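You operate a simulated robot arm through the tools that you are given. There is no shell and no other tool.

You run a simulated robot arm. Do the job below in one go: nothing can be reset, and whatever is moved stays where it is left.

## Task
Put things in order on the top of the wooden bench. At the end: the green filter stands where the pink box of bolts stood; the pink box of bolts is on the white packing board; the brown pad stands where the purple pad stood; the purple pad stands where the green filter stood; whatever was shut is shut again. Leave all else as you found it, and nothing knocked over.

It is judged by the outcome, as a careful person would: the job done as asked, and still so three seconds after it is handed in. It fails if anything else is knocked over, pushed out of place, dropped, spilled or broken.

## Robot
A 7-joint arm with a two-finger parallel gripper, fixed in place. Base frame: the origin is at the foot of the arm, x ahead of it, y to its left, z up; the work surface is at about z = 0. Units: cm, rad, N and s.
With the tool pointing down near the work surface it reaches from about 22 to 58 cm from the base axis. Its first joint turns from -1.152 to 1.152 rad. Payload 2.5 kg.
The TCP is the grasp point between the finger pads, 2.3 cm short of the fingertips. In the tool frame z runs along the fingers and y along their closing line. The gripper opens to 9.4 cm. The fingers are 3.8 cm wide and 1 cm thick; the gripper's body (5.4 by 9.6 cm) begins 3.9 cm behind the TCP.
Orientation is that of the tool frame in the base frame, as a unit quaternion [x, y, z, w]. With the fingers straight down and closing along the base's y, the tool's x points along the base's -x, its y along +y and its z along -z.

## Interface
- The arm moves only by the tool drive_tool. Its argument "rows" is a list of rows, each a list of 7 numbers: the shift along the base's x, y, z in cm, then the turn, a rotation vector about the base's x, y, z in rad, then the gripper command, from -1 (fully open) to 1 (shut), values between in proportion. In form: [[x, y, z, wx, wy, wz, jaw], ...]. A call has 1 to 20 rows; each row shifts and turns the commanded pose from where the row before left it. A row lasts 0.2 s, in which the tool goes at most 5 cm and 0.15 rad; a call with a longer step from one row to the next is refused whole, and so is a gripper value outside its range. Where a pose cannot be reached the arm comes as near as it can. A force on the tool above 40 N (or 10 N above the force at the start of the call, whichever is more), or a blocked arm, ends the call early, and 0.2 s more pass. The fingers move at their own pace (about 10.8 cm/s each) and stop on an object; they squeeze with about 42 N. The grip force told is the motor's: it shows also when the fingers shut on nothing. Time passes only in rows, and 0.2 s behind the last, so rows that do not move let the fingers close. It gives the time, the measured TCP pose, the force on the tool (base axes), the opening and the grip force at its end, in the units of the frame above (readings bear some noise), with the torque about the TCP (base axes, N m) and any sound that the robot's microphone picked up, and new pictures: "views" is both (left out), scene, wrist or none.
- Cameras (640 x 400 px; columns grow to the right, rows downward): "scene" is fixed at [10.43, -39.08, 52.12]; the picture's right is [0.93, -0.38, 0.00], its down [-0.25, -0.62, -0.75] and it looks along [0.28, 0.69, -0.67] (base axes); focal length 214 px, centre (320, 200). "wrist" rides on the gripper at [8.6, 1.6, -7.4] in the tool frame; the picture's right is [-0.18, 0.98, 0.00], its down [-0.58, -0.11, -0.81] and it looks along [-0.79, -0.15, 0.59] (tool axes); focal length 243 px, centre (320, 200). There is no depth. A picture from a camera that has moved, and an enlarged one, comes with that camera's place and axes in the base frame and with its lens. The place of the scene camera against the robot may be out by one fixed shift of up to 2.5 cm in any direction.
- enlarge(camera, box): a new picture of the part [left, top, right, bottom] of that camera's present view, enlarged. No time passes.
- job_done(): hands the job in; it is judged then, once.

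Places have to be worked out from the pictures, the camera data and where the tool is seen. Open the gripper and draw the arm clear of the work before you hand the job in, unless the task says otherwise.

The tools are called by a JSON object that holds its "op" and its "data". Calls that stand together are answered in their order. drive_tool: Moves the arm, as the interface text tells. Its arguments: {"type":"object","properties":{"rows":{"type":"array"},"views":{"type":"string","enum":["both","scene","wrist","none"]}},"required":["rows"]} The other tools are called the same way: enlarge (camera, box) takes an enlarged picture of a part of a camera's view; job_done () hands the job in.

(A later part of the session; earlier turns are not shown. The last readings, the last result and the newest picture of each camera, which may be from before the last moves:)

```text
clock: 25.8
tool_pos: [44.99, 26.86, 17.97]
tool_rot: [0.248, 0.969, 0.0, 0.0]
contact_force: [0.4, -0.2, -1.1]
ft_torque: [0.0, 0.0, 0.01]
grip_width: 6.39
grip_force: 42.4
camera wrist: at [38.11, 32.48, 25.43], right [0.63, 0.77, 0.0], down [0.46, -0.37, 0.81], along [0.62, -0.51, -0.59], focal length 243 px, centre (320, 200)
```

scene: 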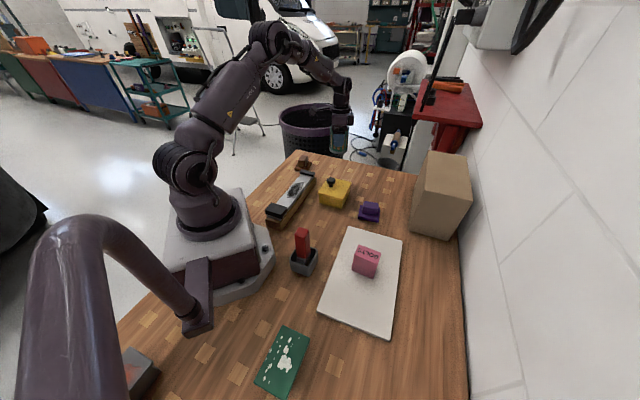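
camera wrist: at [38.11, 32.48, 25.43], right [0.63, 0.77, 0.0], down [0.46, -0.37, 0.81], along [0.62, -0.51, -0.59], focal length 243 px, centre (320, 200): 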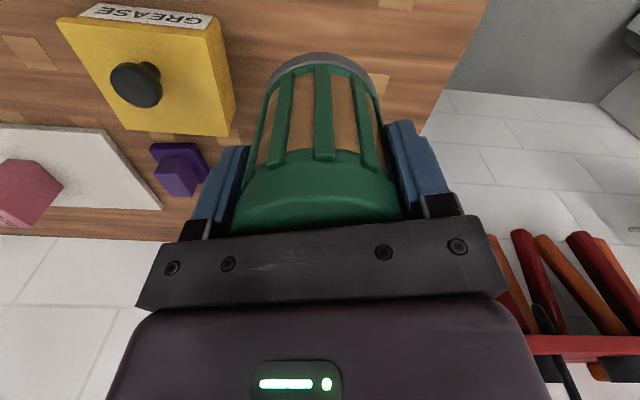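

The filter is held firmly and upright. I'm carrying it at this height to above the pink box's old place (58.1, 5.5) and turning the jaws parallel to the carton face.

{"op": "drive_tool", "data": {"rows": [[1.84, -3.05, 0, 0, 0, -0.05, 1], [1.84, -3.05, 0, 0, 0, -0.05, 1], [1.84, -3.05, 0, 0, 0, -0.05, 1], [1.84, -3.05, 0, 0, 0, -0.05, 1], [1.84, -3.05, 0, 0, 0, -0.05, 1], [1.84, -3.05, 0, 0, 0, -0.05, 1], [1.87, -3.06, 0, 0, 0, -0.05, 1], [0, 0, 0, 0, 0, 0, 1], [0, 0, 0, 0, 0, 0, 1]], "views": "both"}}

```text
clock: 27.8
tool_pos: [57.82, 5.64, 18.32]
tool_rot: [0.413, 0.911, -0.001, 0.0]
contact_force: [0.0, -0.1, -1.7]
ft_torque: [0.0, 0.0, 0.0]
grip_width: 6.38
grip_force: 42.2
camera wrist: at [53.29, 13.21, 25.55], right [0.86, 0.51, 0.0], down [0.3, -0.51, 0.81], along [0.41, -0.69, -0.59], focal length 243 px, centre (320, 200)
```

scene: 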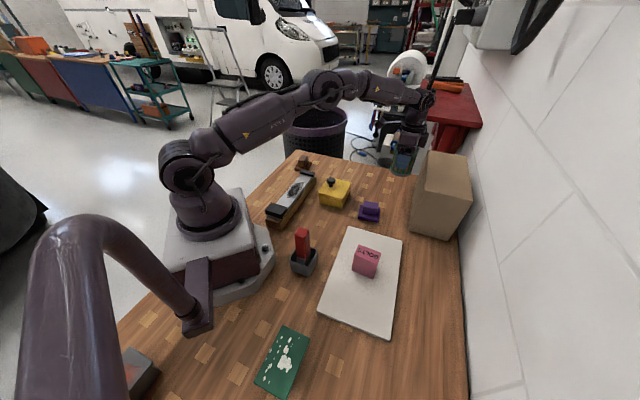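
wrist: 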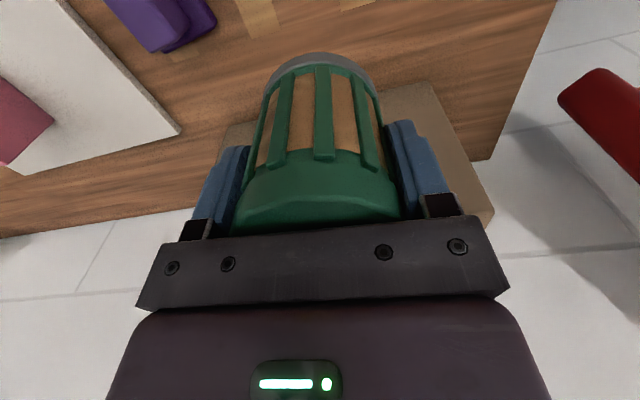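

It's in position above the vacated spot, with about 3 cm to the carton face. I'm lowering to just above the bench.

{"op": "drive_tool", "data": {"rows": [[0, 0, -3, 0, 0, 0, 1], [0, 0, -3, 0, 0, 0, 1], [0, 0, -3, 0, 0, 0, 1], [0, 0, -2, 0, 0, 0, 1], [0, 0, -0.8, 0, 0, 0, 1], [0, 0, 0, 0, 0, 0, 1]], "views": "both"}}

```text
clock: 29.2
tool_pos: [58.15, 5.5, 6.17]
tool_rot: [0.412, 0.911, 0.001, 0.0]
contact_force: [0.2, -0.6, -0.9]
ft_torque: [0.0, -0.02, -0.05]
grip_width: 6.41
grip_force: 41.9
camera wrist: at [53.61, 13.13, 13.54], right [0.86, 0.51, 0.0], down [0.3, -0.51, 0.81], along [0.41, -0.69, -0.59], focal length 243 px, centre (320, 200)
```

scene: 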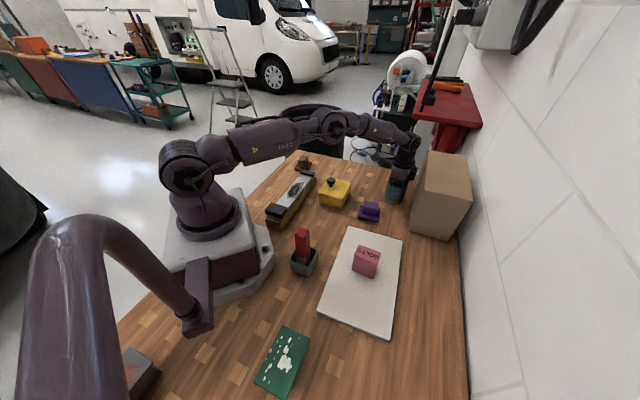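
wrist: 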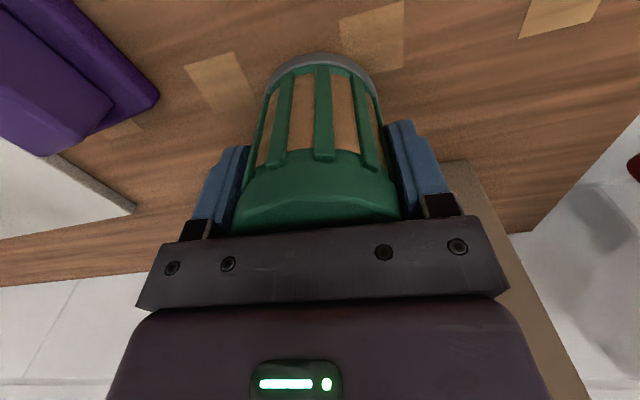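

It's about 0.6 cm above the bench with no contact. I'm making the final descent in small steps to touch.

{"op": "drive_tool", "data": {"rows": [[0, 0, -0.2, 0, 0, 0, 1], [0, 0, -0.15, 0, 0, 0, 1], [0, 0, -0.1, 0, 0, 0, 1], [0, 0, -0.1, 0, 0, 0, 1], [0, 0, 0, 0, 0, 0, 1]], "views": "none"}}

```text
clock: 30.4
tool_pos: [58.08, 5.44, 5.79]
tool_rot: [0.413, 0.911, 0.0, 0.001]
contact_force: [0.4, -1.1, -0.8]
ft_torque: [0.0, -0.02, 0.02]
grip_width: 6.4
grip_force: 41.6
```

{"op": "drive_tool", "data": {"rows": [[0, 0, -0.07, 0, 0, 0, 1], [0, 0, -0.06, 0, 0, 0, 1], [0, 0, 0, 0, 0, 0, 1]], "views": "none"}}

```text
clock: 31.2
tool_pos: [58.1, 5.53, 5.63]
tool_rot: [0.413, 0.911, 0.001, 0.001]
contact_force: [-4.2, 0.4, 11.4]
ft_torque: [-0.04, 0.47, 0.01]
grip_width: 6.38
grip_force: 41.7
```

Contact at 11 N, so the filter is on the bench. I'm opening the jaws gently.

{"op": "drive_tool", "data": {"rows": [[0, 0, 0.03, 0, 0, 0, 0], [0, 0, 0, 0, 0, 0, -0.5], [0, 0, 0, 0, 0, 0, -0.8], [0, 0, 0, 0, 0, 0, -1], [0, 0, 0, 0, 0, 0, -1]], "views": "both"}}

```text
clock: 32.4
tool_pos: [58.05, 5.48, 5.63]
tool_rot: [0.413, 0.911, 0.0, 0.0]
contact_force: [0.0, 0.3, 0.3]
ft_torque: [0.02, 0.02, -0.02]
grip_width: 9.39
grip_force: 0.0
camera wrist: at [53.45, 13.13, 12.94], right [0.86, 0.51, 0.0], down [0.3, -0.51, 0.81], along [0.41, -0.69, -0.59], focal length 243 px, centre (320, 200)
```

scene: 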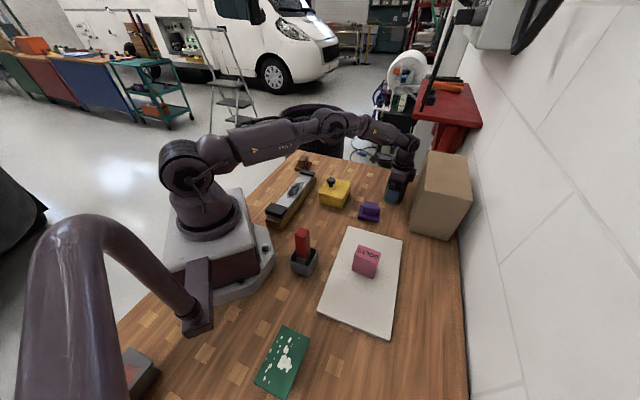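
wrist: 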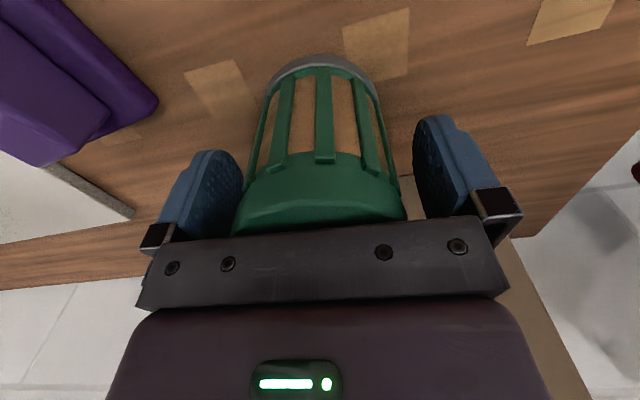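

The filter stands free. I'm rising straight up, then moving back to view the purple pad.

{"op": "drive_tool", "data": {"rows": [[0, 0, 1, 0, 0, 0, -1], [0, 0, 2, 0, 0, 0, -1], [0, 0, 3, 0, 0, 0, -1], [0, 0, 4, 0, 0, 0, -1], [0, 0, 4.4, 0, 0, 0, -1], [-3.5, 0, 1, 0, 0, 0, -1], [-3.5, 0, 1, 0, 0, 0, -1], [-3.5, 0, 1, 0, 0, 0, -1], [-2.1, -1.5, 0, 0, 0, 0, -1], [0, 0, 0, 0, 0, 0, -1], [0, 0, 0, 0, 0, 0, -1]], "views": "both"}}

```text
clock: 34.8
tool_pos: [45.61, 3.96, 23.08]
tool_rot: [0.412, 0.911, 0.001, 0.0]
contact_force: [-1.1, 0.4, -1.1]
ft_torque: [-0.01, 0.0, 0.02]
grip_width: 9.41
grip_force: 0.1
camera wrist: at [40.85, 11.63, 30.49], right [0.86, 0.51, 0.0], down [0.3, -0.51, 0.81], along [0.41, -0.69, -0.59], focal length 243 px, centre (320, 200)
```

scene: 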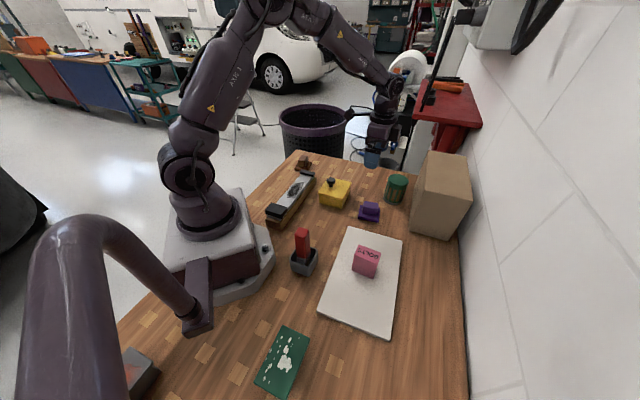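
wrist: 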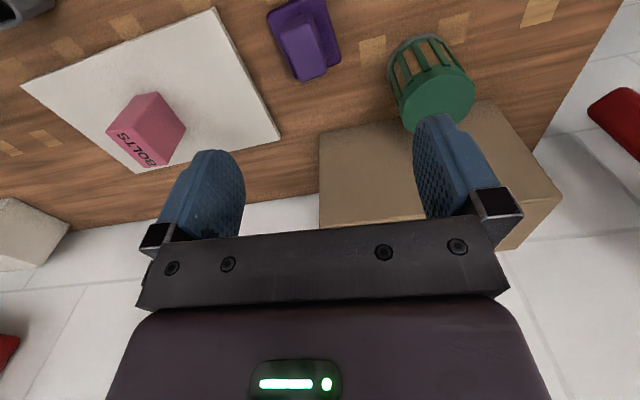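

{"op": "enlarge", "data": {"camera": "wrist", "box": [240, 0, 368, 90]}}

{"op": "enlarge", "data": {"camera": "scene", "box": [340, 160, 440, 240]}}

```text
4.44 times, centred on (304, 45) of wrist
camera zoom: at [40.85, 11.63, 30.49], right [0.86, 0.51, 0.0], down [0.3, -0.51, 0.81], along [0.41, -0.69, -0.59], focal length 1078 px, centre (391, 889)
```

zoom: 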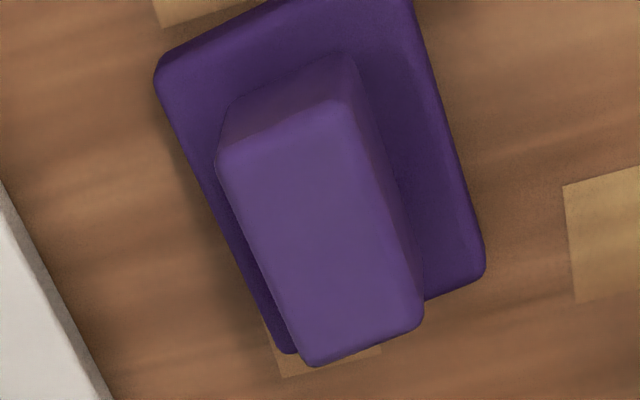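

```text
5.00 times, centred on (390, 200) of scene
camera zoom: at [10.43, -39.08, 52.12], right [0.93, -0.38, 0.0], down [-0.25, -0.62, -0.75], along [0.28, 0.69, -0.67], focal length 1072 px, centre (-30, 200)
```

zoom: 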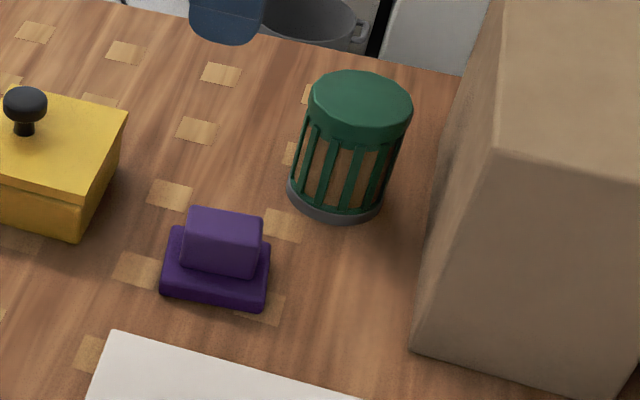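

The filter stands cleanly where the pink box was. For the purple pad, triangulating its handle top gives a centre of (45.1, 1.6), top z≈4.6, 3.0 × 4.8 cm, with the short side along about 50°. I'm zooming in to judge the base plate thickness.

{"op": "enlarge", "data": {"camera": "scene", "box": [352, 192, 400, 228]}}

{"op": "enlarge", "data": {"camera": "scene", "box": [288, 145, 336, 181]}}

```text
11.11 times, centred on (376, 210) of scene
camera zoom: at [10.43, -39.08, 52.12], right [0.93, -0.38, 0.0], down [-0.25, -0.62, -0.75], along [0.28, 0.69, -0.67], focal length 2383 px, centre (-302, 89)
```

zoom: 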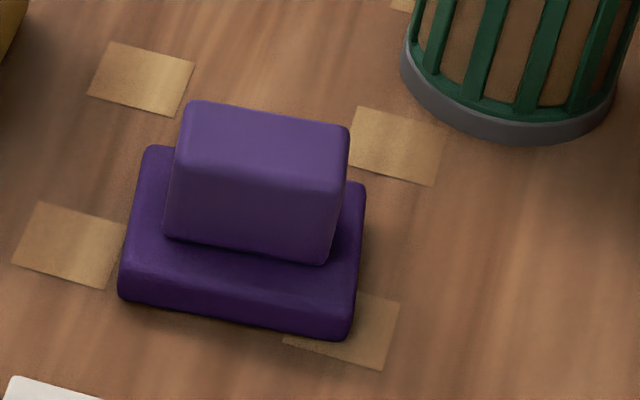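

```text
11.11 times, centred on (312, 163) of scene
camera zoom: at [10.43, -39.08, 52.12], right [0.93, -0.38, 0.0], down [-0.25, -0.62, -0.75], along [0.28, 0.69, -0.67], focal length 2383 px, centre (409, 611)
```

zoom: 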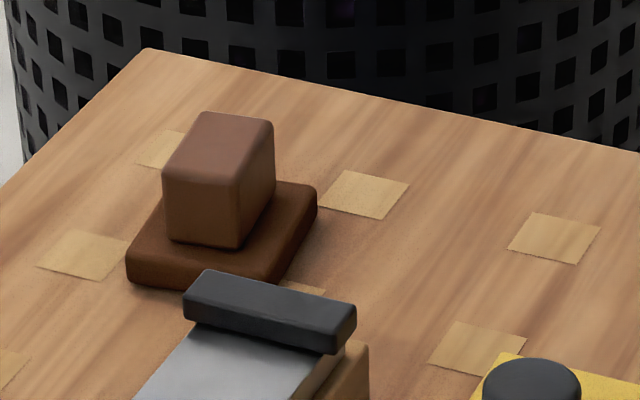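

The base plate is about 1.4 cm thick and the handle runs from there up to 4.6, so gripping at TCP z≈4.3 keeps the fingertips above the plate. I'm aligning the yaw over the handle and descending with the jaws partly open.

{"op": "drive_tool", "data": {"rows": [[-0.2, -1.2, 0, 0, 0, 0.075, -0.4], [-0.2, -1.2, 0, 0, 0, 0.074, -0.4], [0, 0, -3, 0, 0, 0, -0.4], [0, 0, -4, 0, 0, 0, -0.4], [0, 0, -4, 0, 0, 0, -0.4], [0, 0, -3, 0, 0, 0, -0.4], [0, 0, 0, 0, 0, 0, -0.4]], "views": "both"}}

```text
clock: 36.4
tool_pos: [45.08, 1.61, 9.02]
tool_rot: [0.344, 0.939, 0.0, 0.0]
contact_force: [0.2, 0.4, -0.5]
ft_torque: [0.02, 0.01, -0.02]
grip_width: 6.57
grip_force: 0.1
camera wrist: at [39.34, 8.43, 16.37], right [0.77, 0.63, 0.0], down [0.37, -0.46, 0.81], along [0.51, -0.62, -0.59], focal length 243 px, centre (320, 200)
```

scene: 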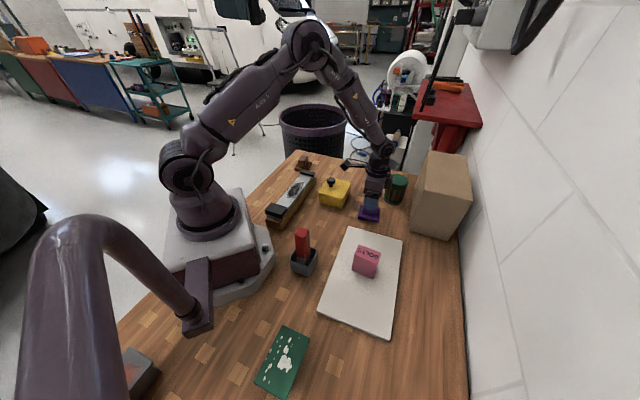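
wrist: 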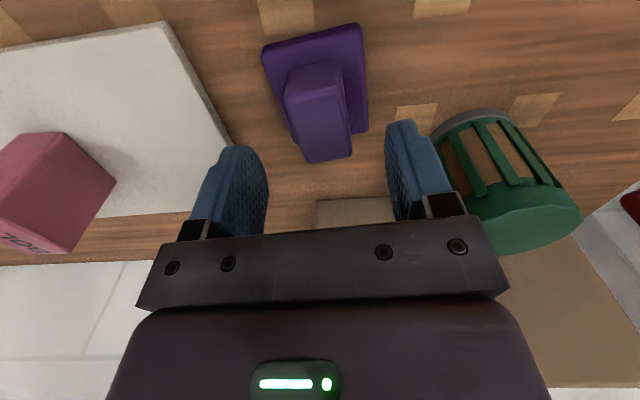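

The handle is centred between the fingers and the alignment looks right. I'm lowering to z≈4.3 and gripping.

{"op": "drive_tool", "data": {"rows": [[0, 0, -2, 0, 0, 0, -0.4], [0, 0, -1.5, 0, 0, 0, -0.4], [0, 0, -0.8, 0, 0, 0, -0.4], [0, 0, -0.4, 0, 0, 0, -0.4], [0, 0, 0, 0, 0, 0, -0.4]], "views": "both"}}

```text
clock: 37.6
tool_pos: [45.03, 1.65, 4.35]
tool_rot: [0.343, 0.939, 0.0, 0.0]
contact_force: [0.3, 1.2, -0.5]
ft_torque: [-0.03, 0.03, 0.02]
grip_width: 6.57
grip_force: 0.0
camera wrist: at [39.35, 8.4, 11.7], right [0.77, 0.63, 0.0], down [0.37, -0.46, 0.81], along [0.51, -0.62, -0.59], focal length 243 px, centre (320, 200)
```

scene: 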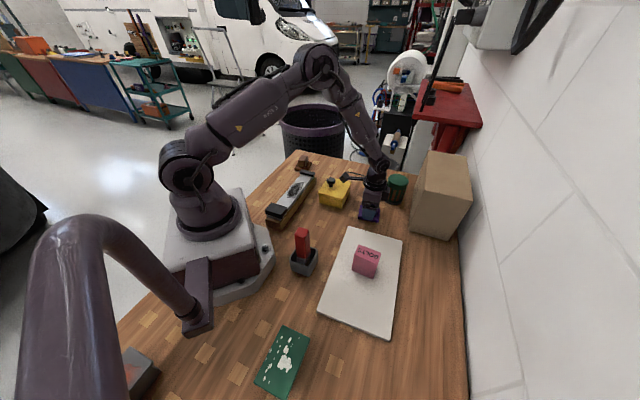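
wrist: 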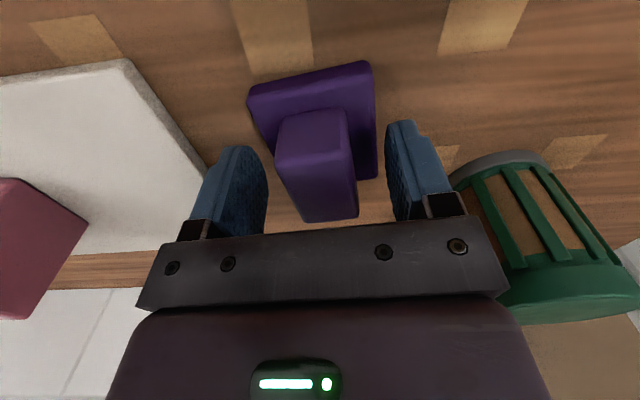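

Everything is centred and there is no contact. I'm closing on the handle.

{"op": "drive_tool", "data": {"rows": [[0, 0, 0, 0, 0, 0, 0], [0, 0, 0, 0, 0, 0, 0.3], [0, 0, 0, 0, 0, 0, 1], [0, 0, 0, 0, 0, 0, 1]], "views": "wrist"}}

```text
clock: 38.6
tool_pos: [45.02, 1.44, 4.46]
tool_rot: [0.344, 0.939, 0.0, 0.0]
contact_force: [1.0, 0.2, 0.5]
ft_torque: [0.01, -0.07, -0.03]
grip_width: 3.13
grip_force: 42.3
camera wrist: at [39.35, 8.39, 11.73], right [0.77, 0.63, 0.0], down [0.37, -0.46, 0.81], along [0.51, -0.62, -0.59], focal length 243 px, centre (320, 200)
```

wrist: 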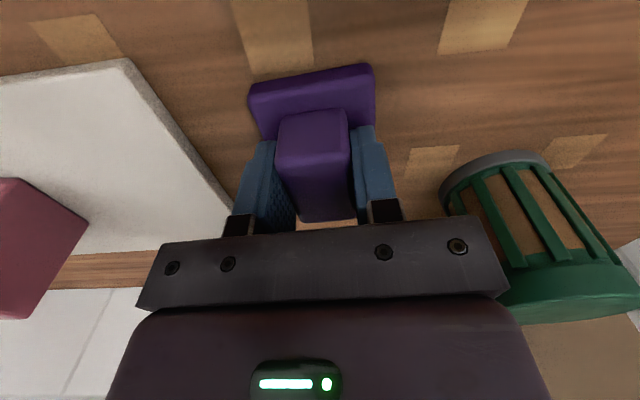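

The handle is held at 3.1 cm. I'm lifting, then carrying it high over to the filter's old spot (45.2, 27.0).

{"op": "drive_tool", "data": {"rows": [[0, 0, 0.5, 0, 0, 0, 1], [0, 0, 1.5, 0, 0, 0, 1], [0, 0, 3, 0, 0, 0, 1], [0, 0, 4, 0, 0, 0, 1], [0, 0, 4, 0, 0, 0, 1], [0, 0, 2, 0, 0, 0, 1], [0, 0, 0, 0, 0, 0, 1]], "views": "both"}}

```text
clock: 40.2
tool_pos: [45.08, 1.56, 19.42]
tool_rot: [0.344, 0.939, 0.0, 0.001]
contact_force: [0.0, -0.2, -0.6]
ft_torque: [0.01, -0.04, 0.02]
grip_width: 3.13
grip_force: 42.0
camera wrist: at [39.49, 8.36, 26.82], right [0.77, 0.63, 0.0], down [0.37, -0.46, 0.81], along [0.51, -0.62, -0.59], focal length 243 px, centre (320, 200)
```

scene: 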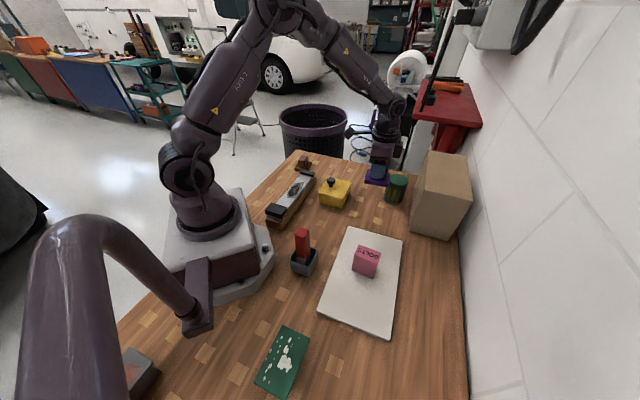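
wrist: 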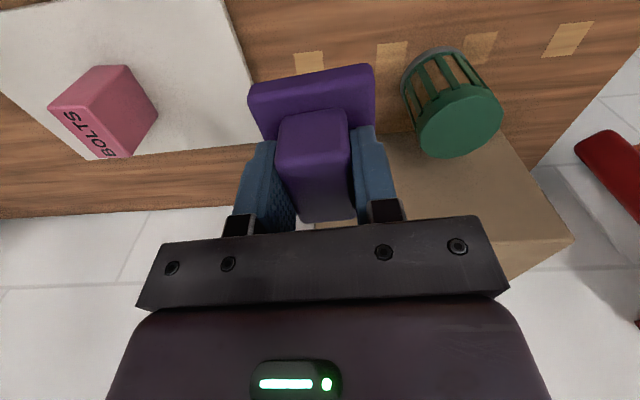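

The pad is held level. I'm carrying it to above (45.2, 27.0), turning slightly to a wrist angle I know is comfortable there.

{"op": "drive_tool", "data": {"rows": [[0, 3, 0, 0, 0, 0.03, 1], [0, 4.2, 0, 0, 0, 0.035, 1], [0, 4.2, 0, 0, 0, 0.035, 1], [0.1, 4.2, 0, 0, 0, 0.035, 1], [0, 4.2, 0, 0, 0, 0.035, 1], [0, 3.6, 0, 0, 0, 0.03, 1], [0, 2, 0, 0, 0, 0, 1], [0, 0, 0, 0, 0, 0, 1], [0, 0, 0, 0, 0, 0, 1]], "views": "both"}}

```text
clock: 42.2
tool_pos: [45.02, 27.33, 19.46]
tool_rot: [0.248, 0.969, 0.0, 0.0]
contact_force: [-0.7, 0.3, -0.4]
ft_torque: [0.02, -0.01, 0.0]
grip_width: 3.1
grip_force: 41.8
camera wrist: at [38.12, 32.95, 26.89], right [0.63, 0.77, 0.0], down [0.46, -0.37, 0.81], along [0.62, -0.51, -0.59], focal length 243 px, centre (320, 200)
```

scene: 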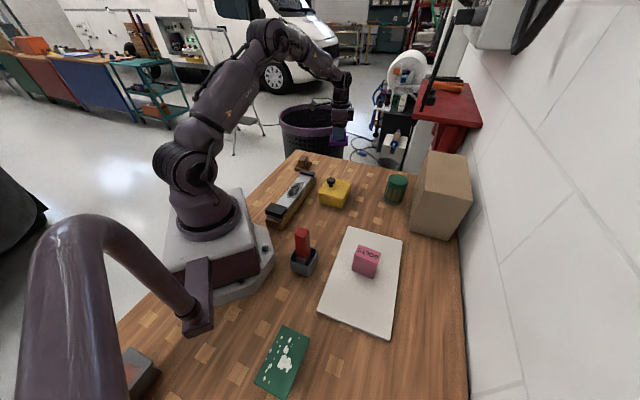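
wrist: 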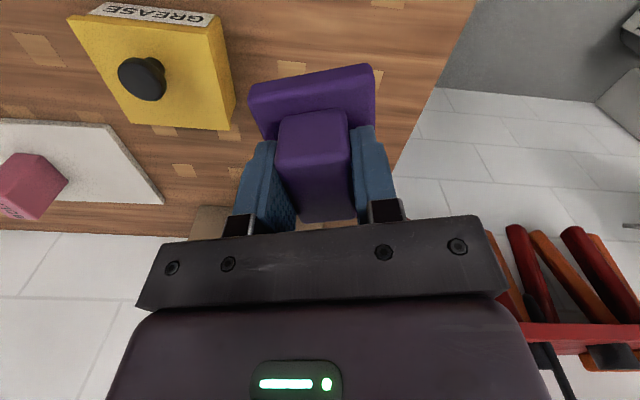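

{"op": "drive_tool", "data": {"rows": [[0, 0, -3, 0, 0, 0, 1], [0, 0, -3.5, 0, 0, 0, 1], [0, 0, -3.5, 0, 0, 0, 1], [0, 0, -2.5, 0, 0, 0, 1], [0, 0, -1.5, 0, 0, 0, 1], [0, 0, -0.5, 0, 0, 0, 1], [0, 0, 0, 0, 0, 0, 1]], "views": "both"}}

```text
clock: 43.8
tool_pos: [45.25, 27.09, 4.72]
tool_rot: [0.249, 0.969, -0.001, 0.001]
contact_force: [-0.4, -0.5, -1.9]
ft_torque: [0.03, -0.01, 0.02]
grip_width: 3.1
grip_force: 41.5
camera wrist: at [38.25, 32.73, 12.24], right [0.63, 0.77, 0.0], down [0.46, -0.37, 0.81], along [0.62, -0.51, -0.59], focal length 243 px, centre (320, 200)
```

scene: 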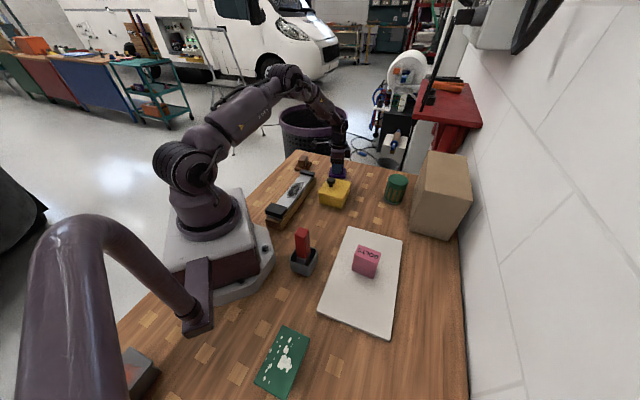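
wrist: 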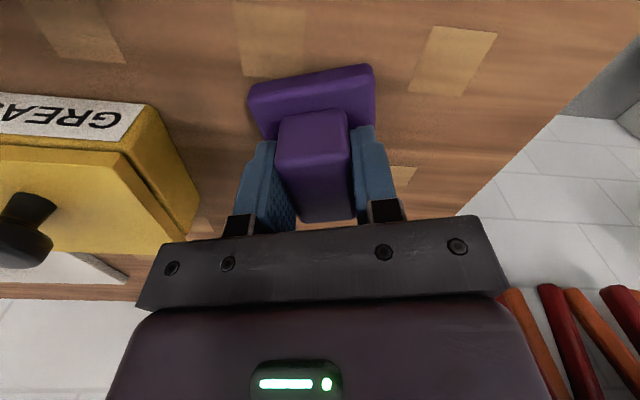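

The pad is about half a centimetre above the bench at the filter's old place. I'm easing it down to contact.

{"op": "drive_tool", "data": {"rows": [[0, 0, -0.2, 0, 0, 0, 1], [0, 0, -0.1, 0, 0, 0, 1], [0, 0, -0.1, 0, 0, 0, 1], [0, 0, -0.07, 0, 0, 0, 1], [0, 0, 0, 0, 0, 0, 1]], "views": "none"}}

```text
clock: 45.0
tool_pos: [45.2, 26.96, 4.37]
tool_rot: [0.248, 0.969, 0.0, -0.001]
contact_force: [-1.0, -0.2, -0.2]
ft_torque: [0.01, 0.02, -0.05]
grip_width: 3.12
grip_force: 42.4
```

{"op": "drive_tool", "data": {"rows": [[0, 0, -0.05, 0, 0, 0, 1], [0, 0, -0.05, 0, 0, 0, 1], [0, 0, 0, 0, 0, 0, 1]], "views": "none"}}

```text
clock: 45.8
tool_pos: [45.28, 27.0, 4.31]
tool_rot: [0.248, 0.969, -0.001, 0.0]
contact_force: [-7.4, -4.7, 17.9]
ft_torque: [-0.17, 0.19, -0.02]
grip_width: 3.14
grip_force: 42.0
```

Contact felt at 18 N. I'm opening the jaws partway and rising.

{"op": "drive_tool", "data": {"rows": [[0, 0, 0.04, 0, 0, 0, 1], [0, 0, 0, 0, 0, 0, 0.1], [0, 0, 0, 0, 0, 0, -0.3], [0, 0, 0, 0, 0, 0, -0.4], [0, 0, 0.5, 0, 0, 0, -0.4], [0, 0, 2, 0, 0, 0, -0.4], [0, 0, 3, 0, 0, 0, -0.4], [0, 0, 4, 0, 0, 0, -0.4], [0, 0, 4, 0, 0, 0, -0.4], [0, 0, 4, 0, 0, 0, -0.4], [0, 0, 0, 0, 0, 0, -0.4]], "views": "both"}}

```text
clock: 48.2
tool_pos: [45.09, 26.99, 21.72]
tool_rot: [0.247, 0.969, 0.0, 0.0]
contact_force: [0.3, 0.4, 0.5]
ft_torque: [-0.01, 0.0, 0.01]
grip_width: 6.59
grip_force: 0.1
camera wrist: at [38.12, 32.58, 29.16], right [0.63, 0.77, 0.0], down [0.46, -0.37, 0.81], along [0.62, -0.51, -0.59], focal length 243 px, centre (320, 200)
```

scene: 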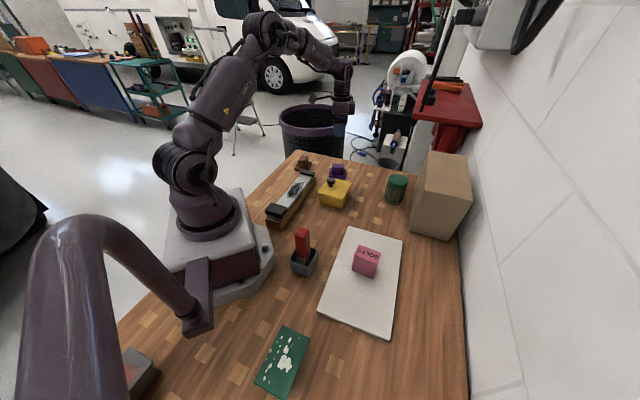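
wrist: 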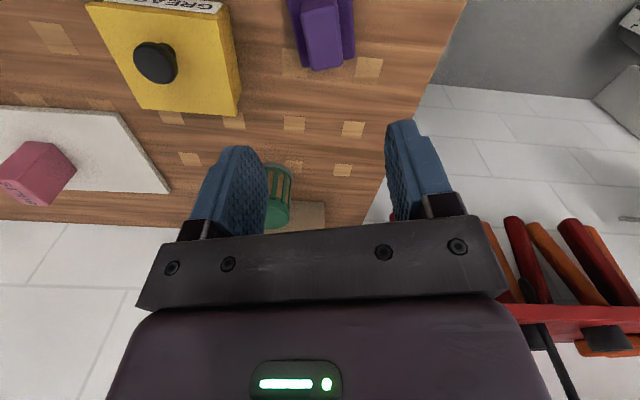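

The purple pad stands where the filter was. Now the brown pad, near (34, 38): its handle's short side runs along about -37°, so I'm turning the wrist to about +0.92 rad and backing off high to look at it.

{"op": "drive_tool", "data": {"rows": [[-1.8, 0.3, 0.4, 0, 0, 0.142, -0.4], [-1.8, 0.3, 0.4, 0, 0, 0.142, -0.4], [-1.8, 0.3, 0.4, 0, 0, 0.142, -0.4], [-1.8, 0.3, 0.4, 0, 0, 0.142, -0.4], [-1.8, 0.3, 0.4, 0, 0, 0.142, -0.4], [-1.8, 0.3, 0.4, 0, 0, 0.142, -0.4], [-1.8, 0.3, 0.4, 0, 0, 0.142, -0.4], [-1.8, 0.3, 0.4, 0, 0, 0.142, -0.4], [-1.8, 0.3, 0, 0, 0, 0.142, -0.4], [-1.8, 0.3, 0, 0, 0, 0.142, -0.4], [0, 0, 0, 0, 0, 0, -0.4], [0, 0, 0, 0, 0, 0, -0.4]], "views": "both"}}

```text
clock: 50.8
tool_pos: [27.27, 30.08, 25.07]
tool_rot: [-0.445, 0.896, 0.0, 0.0]
contact_force: [-0.4, 0.2, 0.3]
ft_torque: [0.0, -0.03, 0.0]
grip_width: 6.56
grip_force: 0.1
camera wrist: at [20.59, 24.19, 32.32], right [-0.67, 0.74, 0.0], down [0.44, 0.4, 0.81], along [0.6, 0.54, -0.59], focal length 243 px, centre (320, 200)
```

scene: 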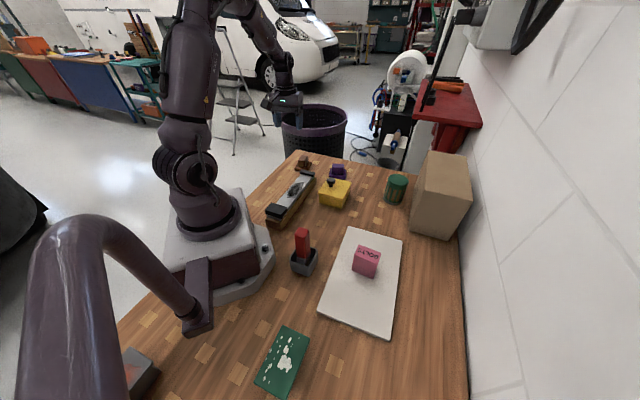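
wrist: 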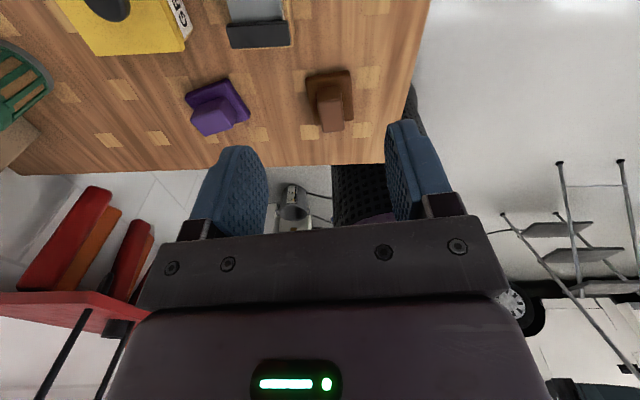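

{"op": "enlarge", "data": {"camera": "wrist", "box": [270, 50, 390, 145]}}

{"op": "enlarge", "data": {"camera": "wrist", "box": [160, 50, 280, 145]}}

```text
4.21 times, centred on (330, 98) of wrist
camera zoom: at [20.59, 24.19, 32.32], right [-0.67, 0.74, 0.0], down [0.44, 0.4, 0.81], along [0.6, 0.54, -0.59], focal length 1022 px, centre (278, 632)
```

zoom: 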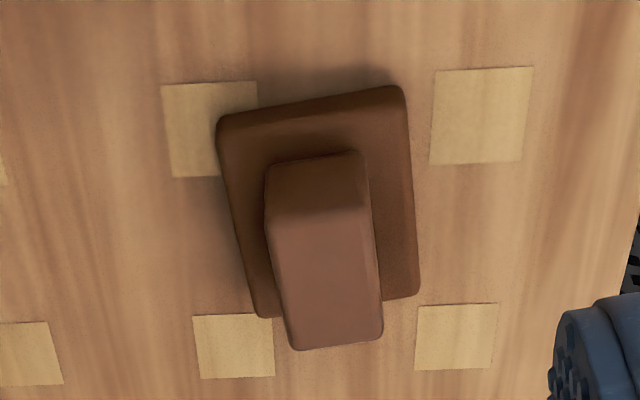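

```text
4.21 times, centred on (220, 98) of wrist
camera zoom: at [20.59, 24.19, 32.32], right [-0.67, 0.74, 0.0], down [0.44, 0.4, 0.81], along [0.6, 0.54, -0.59], focal length 1022 px, centre (741, 632)
```

zoom: 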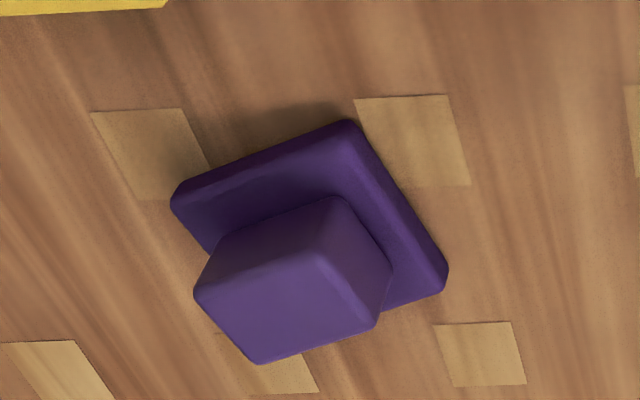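

The brown pad's handle is at (33.7, 38.3), its short side already lined up with the jaws, and the purple pad sits correctly at about (45.4, 27.0). I'm moving over the brown handle and coming down partway.

{"op": "drive_tool", "data": {"rows": [[2.1, 2.7, -1, 0, 0, -0.02, -0.4], [2.2, 2.8, -2, 0, 0, 0, -0.4], [2.2, 2.8, -2, 0, 0, 0, -0.4], [0, 0, -3, 0, 0, 0, -0.4], [0, 0, -4, 0, 0, 0, -0.4], [0, 0, -3.5, 0, 0, 0, -0.4], [0, 0, 0, 0, 0, 0, -0.4], [0, 0, 0, 0, 0, 0, -0.4]], "views": "both"}}

```text
clock: 52.6
tool_pos: [33.68, 38.31, 9.54]
tool_rot: [-0.436, 0.9, 0.0, 0.001]
contact_force: [-0.6, 0.4, 0.0]
ft_torque: [-0.05, 0.03, 0.01]
grip_width: 6.6
grip_force: 0.1
camera wrist: at [26.99, 32.54, 16.95], right [-0.66, 0.76, 0.0], down [0.45, 0.39, 0.81], along [0.61, 0.53, -0.59], focal length 243 px, centre (320, 200)
```

scene: 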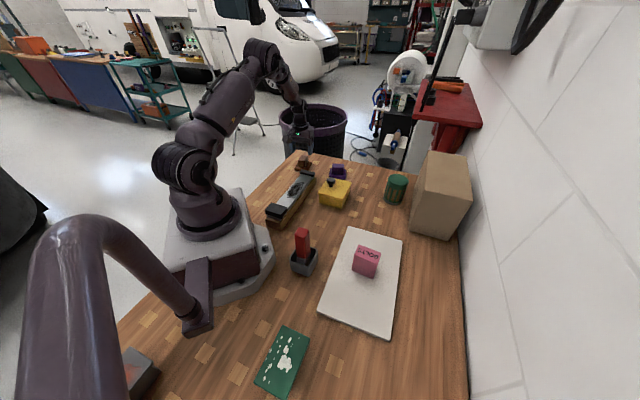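
wrist: 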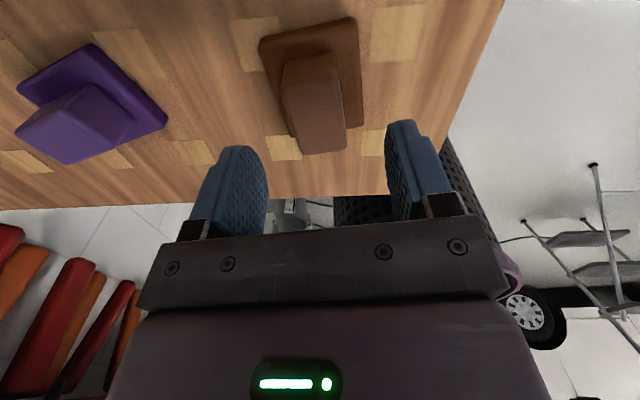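

The handle is centred between the jaws. I'm descending to z≈4.3.

{"op": "drive_tool", "data": {"rows": [[0, 0, -2, 0, 0, 0, -0.4], [0, 0, -1.8, 0, 0, 0, -0.4], [0, 0, -0.9, 0, 0, 0, -0.4], [0, 0, -0.48, 0, 0, 0, -0.4], [0, 0, 0, 0, 0, 0, -0.4]], "views": "both"}}

```text
clock: 53.8
tool_pos: [33.84, 38.23, 4.26]
tool_rot: [-0.435, 0.9, 0.0, -0.001]
contact_force: [0.0, -0.6, 0.6]
ft_torque: [0.0, 0.01, 0.03]
grip_width: 6.58
grip_force: 0.2
camera wrist: at [27.01, 32.54, 11.69], right [-0.66, 0.76, 0.0], down [0.45, 0.39, 0.81], along [0.61, 0.53, -0.59], focal length 243 px, centre (320, 200)
```

scene: 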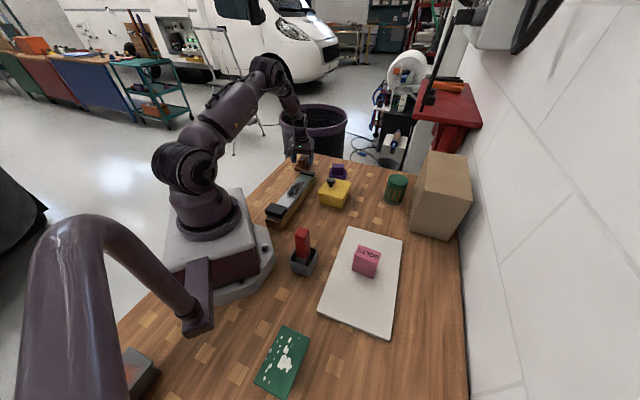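
wrist: 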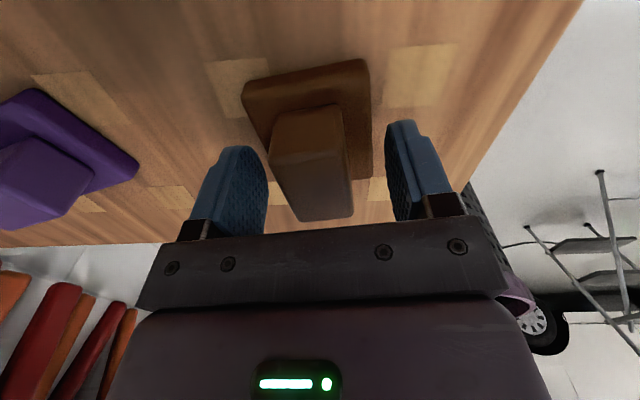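

{"op": "drive_tool", "data": {"rows": [[0.1, -0.1, 0, 0, 0, 0, -0.2], [0, 0, 0, 0, 0, 0, 0.1], [0, 0, 0, 0, 0, 0, 0.35], [0, 0, 0, 0, 0, 0, 1], [0, 0, 0, 0, 0, 0, 1]], "views": "wrist"}}

```text
clock: 55.0
tool_pos: [33.87, 38.21, 4.32]
tool_rot: [-0.436, 0.9, 0.0, -0.001]
contact_force: [0.6, -0.6, 0.7]
ft_torque: [0.03, 0.01, -0.02]
grip_width: 3.12
grip_force: 41.8
camera wrist: at [27.1, 32.49, 11.7], right [-0.66, 0.76, 0.0], down [0.45, 0.39, 0.81], along [0.61, 0.53, -0.59], focal length 243 px, centre (320, 200)
```

wrist: 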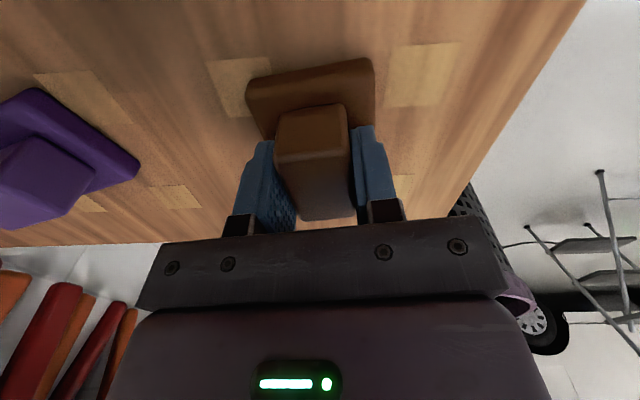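

The brown pad is gripped at 3.1 cm. I'm lifting it and checking the hold.

{"op": "drive_tool", "data": {"rows": [[0, 0, 0.5, 0, 0, 0, 1], [0, 0, 1.5, 0, 0, 0, 1], [0, 0, 3, 0, 0, 0, 1], [0, 0, 4, 0, 0, 0, 1], [0, 0, 4, 0, 0, 0, 1], [0, 0, 3, 0, 0, 0, 1], [0, 0, 0, 0, 0, 0, 1]], "views": "both"}}

```text
clock: 56.6
tool_pos: [33.72, 38.18, 20.47]
tool_rot: [-0.436, 0.9, 0.0, 0.0]
contact_force: [-0.6, 0.0, -1.3]
ft_torque: [0.01, 0.04, -0.01]
grip_width: 3.1
grip_force: 42.2
camera wrist: at [27.06, 32.42, 27.8], right [-0.66, 0.76, 0.0], down [0.45, 0.39, 0.81], along [0.61, 0.53, -0.59], focal length 243 px, centre (320, 200)
```

scene: 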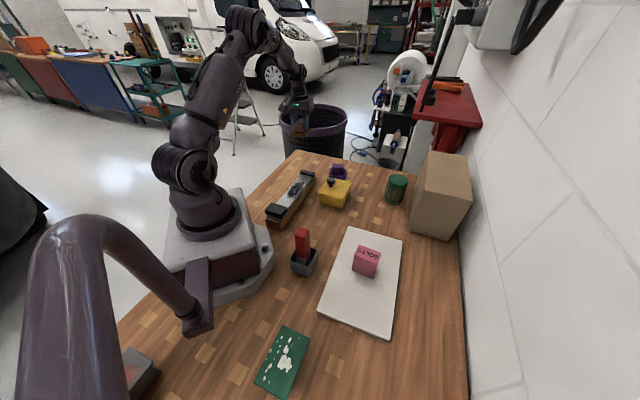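
wrist: 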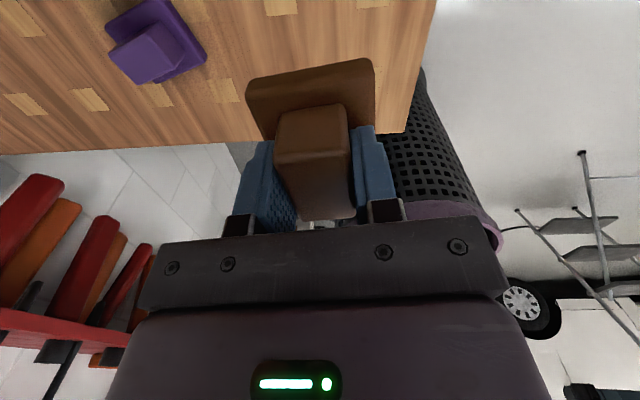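

The pad is held level and clear. I'm carrying it high to the purple pad's old spot (45.15, 1.5), turning it as I go to match how the purple pad was oriented.

{"op": "drive_tool", "data": {"rows": [[1.03, -3.33, 0, 0, 0, -0.145, 1], [1.03, -3.33, 0, 0, 0, -0.145, 1], [1.03, -3.33, 0, 0, 0, -0.145, 1], [1.03, -3.33, 0, 0, 0, -0.145, 1], [1.03, -3.33, 0, 0, 0, -0.145, 1], [1.03, -3.33, 0, 0, 0, -0.145, 1], [1.03, -3.33, 0, 0, 0, -0.145, 1], [1.03, -3.33, 0, 0, 0, -0.145, 1], [1.03, -3.33, 0, 0, 0, -0.145, 1], [1.03, -3.33, 0, 0, 0, -0.145, 1], [1.05, -3.4, 0, 0, 0, -0.15, 1], [0, 0, 0, 0, 0, 0, 1], [0, 0, 0, 0, 0, 0, 1]], "views": "both"}}

```text
clock: 59.4
tool_pos: [45.07, 1.6, 20.29]
tool_rot: [0.343, 0.939, 0.001, 0.0]
contact_force: [-0.5, -1.0, -0.9]
ft_torque: [-0.01, 0.01, -0.01]
grip_width: 3.12
grip_force: 42.2
camera wrist: at [39.36, 8.46, 27.57], right [0.77, 0.63, 0.0], down [0.37, -0.46, 0.81], along [0.51, -0.62, -0.59], focal length 243 px, centre (320, 200)
```

scene: 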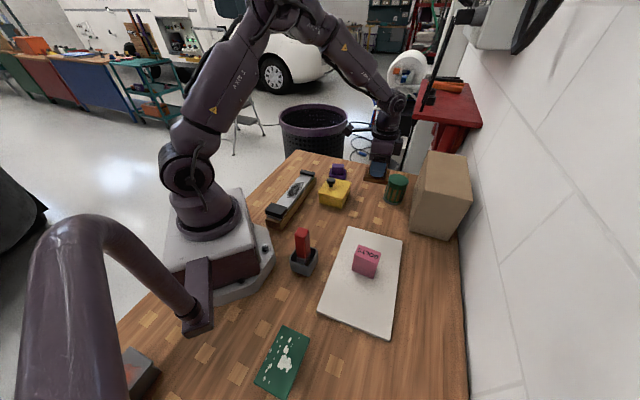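
wrist: 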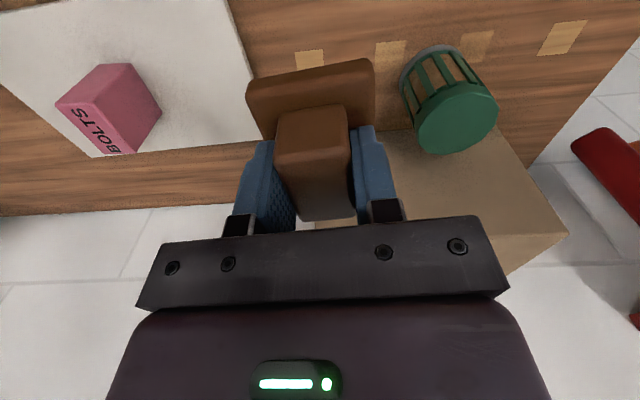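

It's right over the spot. I'm lowering to just above the bench.

{"op": "drive_tool", "data": {"rows": [[0, 0, -3, 0, 0, 0, 1], [0, 0, -3.5, 0, 0, 0, 1], [0, 0, -3.5, 0, 0, 0, 1], [0, 0, -3, 0, 0, 0, 1], [0, 0, -1.8, 0, 0, 0, 1], [0, 0, -0.68, 0, 0, 0, 1], [0, 0, 0, 0, 0, 0, 1]], "views": "both"}}

```text
clock: 61.0
tool_pos: [45.23, 1.54, 4.9]
tool_rot: [0.343, 0.939, 0.0, 0.0]
contact_force: [-0.6, -0.5, -0.7]
ft_torque: [-0.04, 0.03, -0.01]
grip_width: 3.13
grip_force: 42.1
camera wrist: at [39.48, 8.41, 12.25], right [0.77, 0.63, 0.0], down [0.37, -0.46, 0.81], along [0.51, -0.62, -0.59], focal length 243 px, centre (320, 200)
```

scene: 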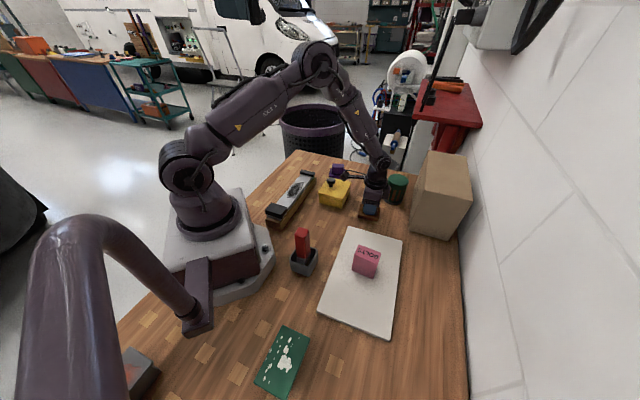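
wrist: 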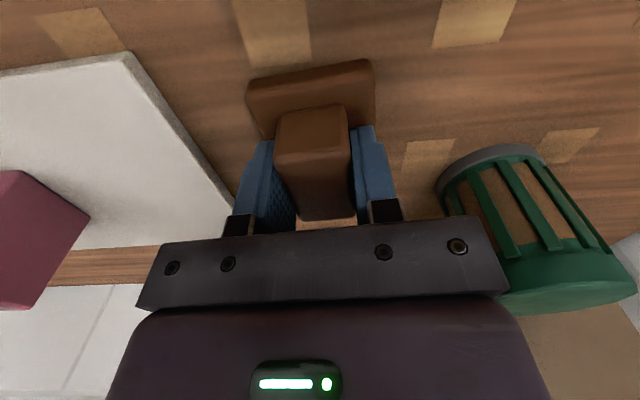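

Half a centimetre to go, so I'm easing down to contact.

{"op": "drive_tool", "data": {"rows": [[0, 0, -0.2, 0, 0, 0, 1], [0, 0, -0.1, 0, 0, 0, 1], [0, 0, -0.1, 0, 0, 0, 1], [0, 0, -0.07, 0, 0, 0, 1], [0, 0, 0, 0, 0, 0, 1]], "views": "none"}}

```text
clock: 62.2
tool_pos: [45.11, 1.41, 4.29]
tool_rot: [0.343, 0.939, 0.0, -0.001]
contact_force: [-0.5, 0.1, -0.1]
ft_torque: [-0.02, 0.0, 0.02]
grip_width: 3.15
grip_force: 41.9
```

{"op": "drive_tool", "data": {"rows": [[0, 0, -0.05, 0, 0, 0, 1], [0, 0, -0.05, 0, 0, 0, 1], [0, 0, 0, 0, 0, 0, 1]], "views": "none"}}

```text
clock: 63.0
tool_pos: [45.08, 1.47, 4.35]
tool_rot: [0.342, 0.94, 0.0, 0.0]
contact_force: [-7.5, 0.0, 16.6]
ft_torque: [-0.04, 0.2, 0.0]
grip_width: 3.13
grip_force: 42.0
```

The pad has touched down at 17 N. I'm opening partway, keeping clear of the neighbours, and rising straight up.

{"op": "drive_tool", "data": {"rows": [[0, 0, 0.04, 0, 0, 0, 1], [0, 0, 0, 0, 0, 0, 0.1], [0, 0, 0, 0, 0, 0, -0.3], [0, 0, 0, 0, 0, 0, -0.4], [0, 0, 0.5, 0, 0, 0, -0.4], [0, 0, 2, 0, 0, 0, -0.4], [0, 0, 3, 0, 0, 0, -0.4], [0, 0, 4, 0, 0, 0, -0.4], [0, 0, 4, 0, 0, 0, -0.4], [0, 0, 4, 0, 0, 0, -0.4], [0, 0, 0, 0, 0, 0, -0.4]], "views": "both"}}

```text
clock: 65.4
tool_pos: [45.06, 1.67, 21.8]
tool_rot: [0.343, 0.939, 0.0, -0.001]
contact_force: [-0.6, 0.5, 0.2]
ft_torque: [0.02, 0.0, -0.02]
grip_width: 6.55
grip_force: 0.0
camera wrist: at [39.39, 8.51, 29.27], right [0.77, 0.63, 0.0], down [0.37, -0.46, 0.81], along [0.51, -0.62, -0.59], focal length 243 px, centre (320, 200)
```

scene: 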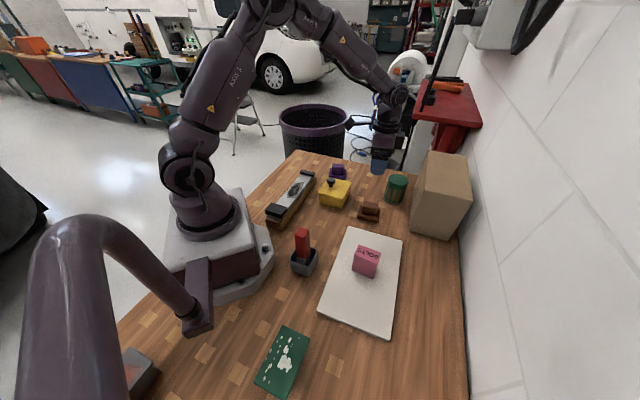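
wrist: 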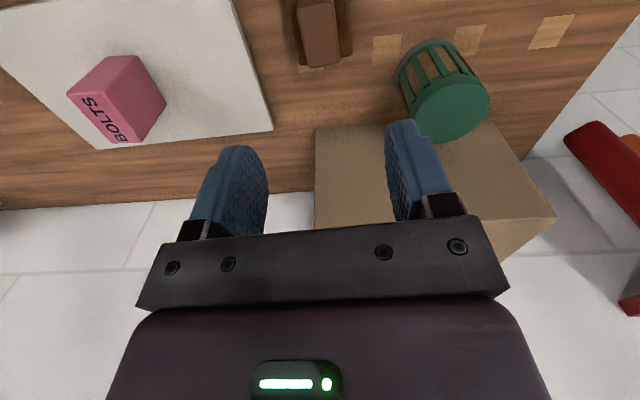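

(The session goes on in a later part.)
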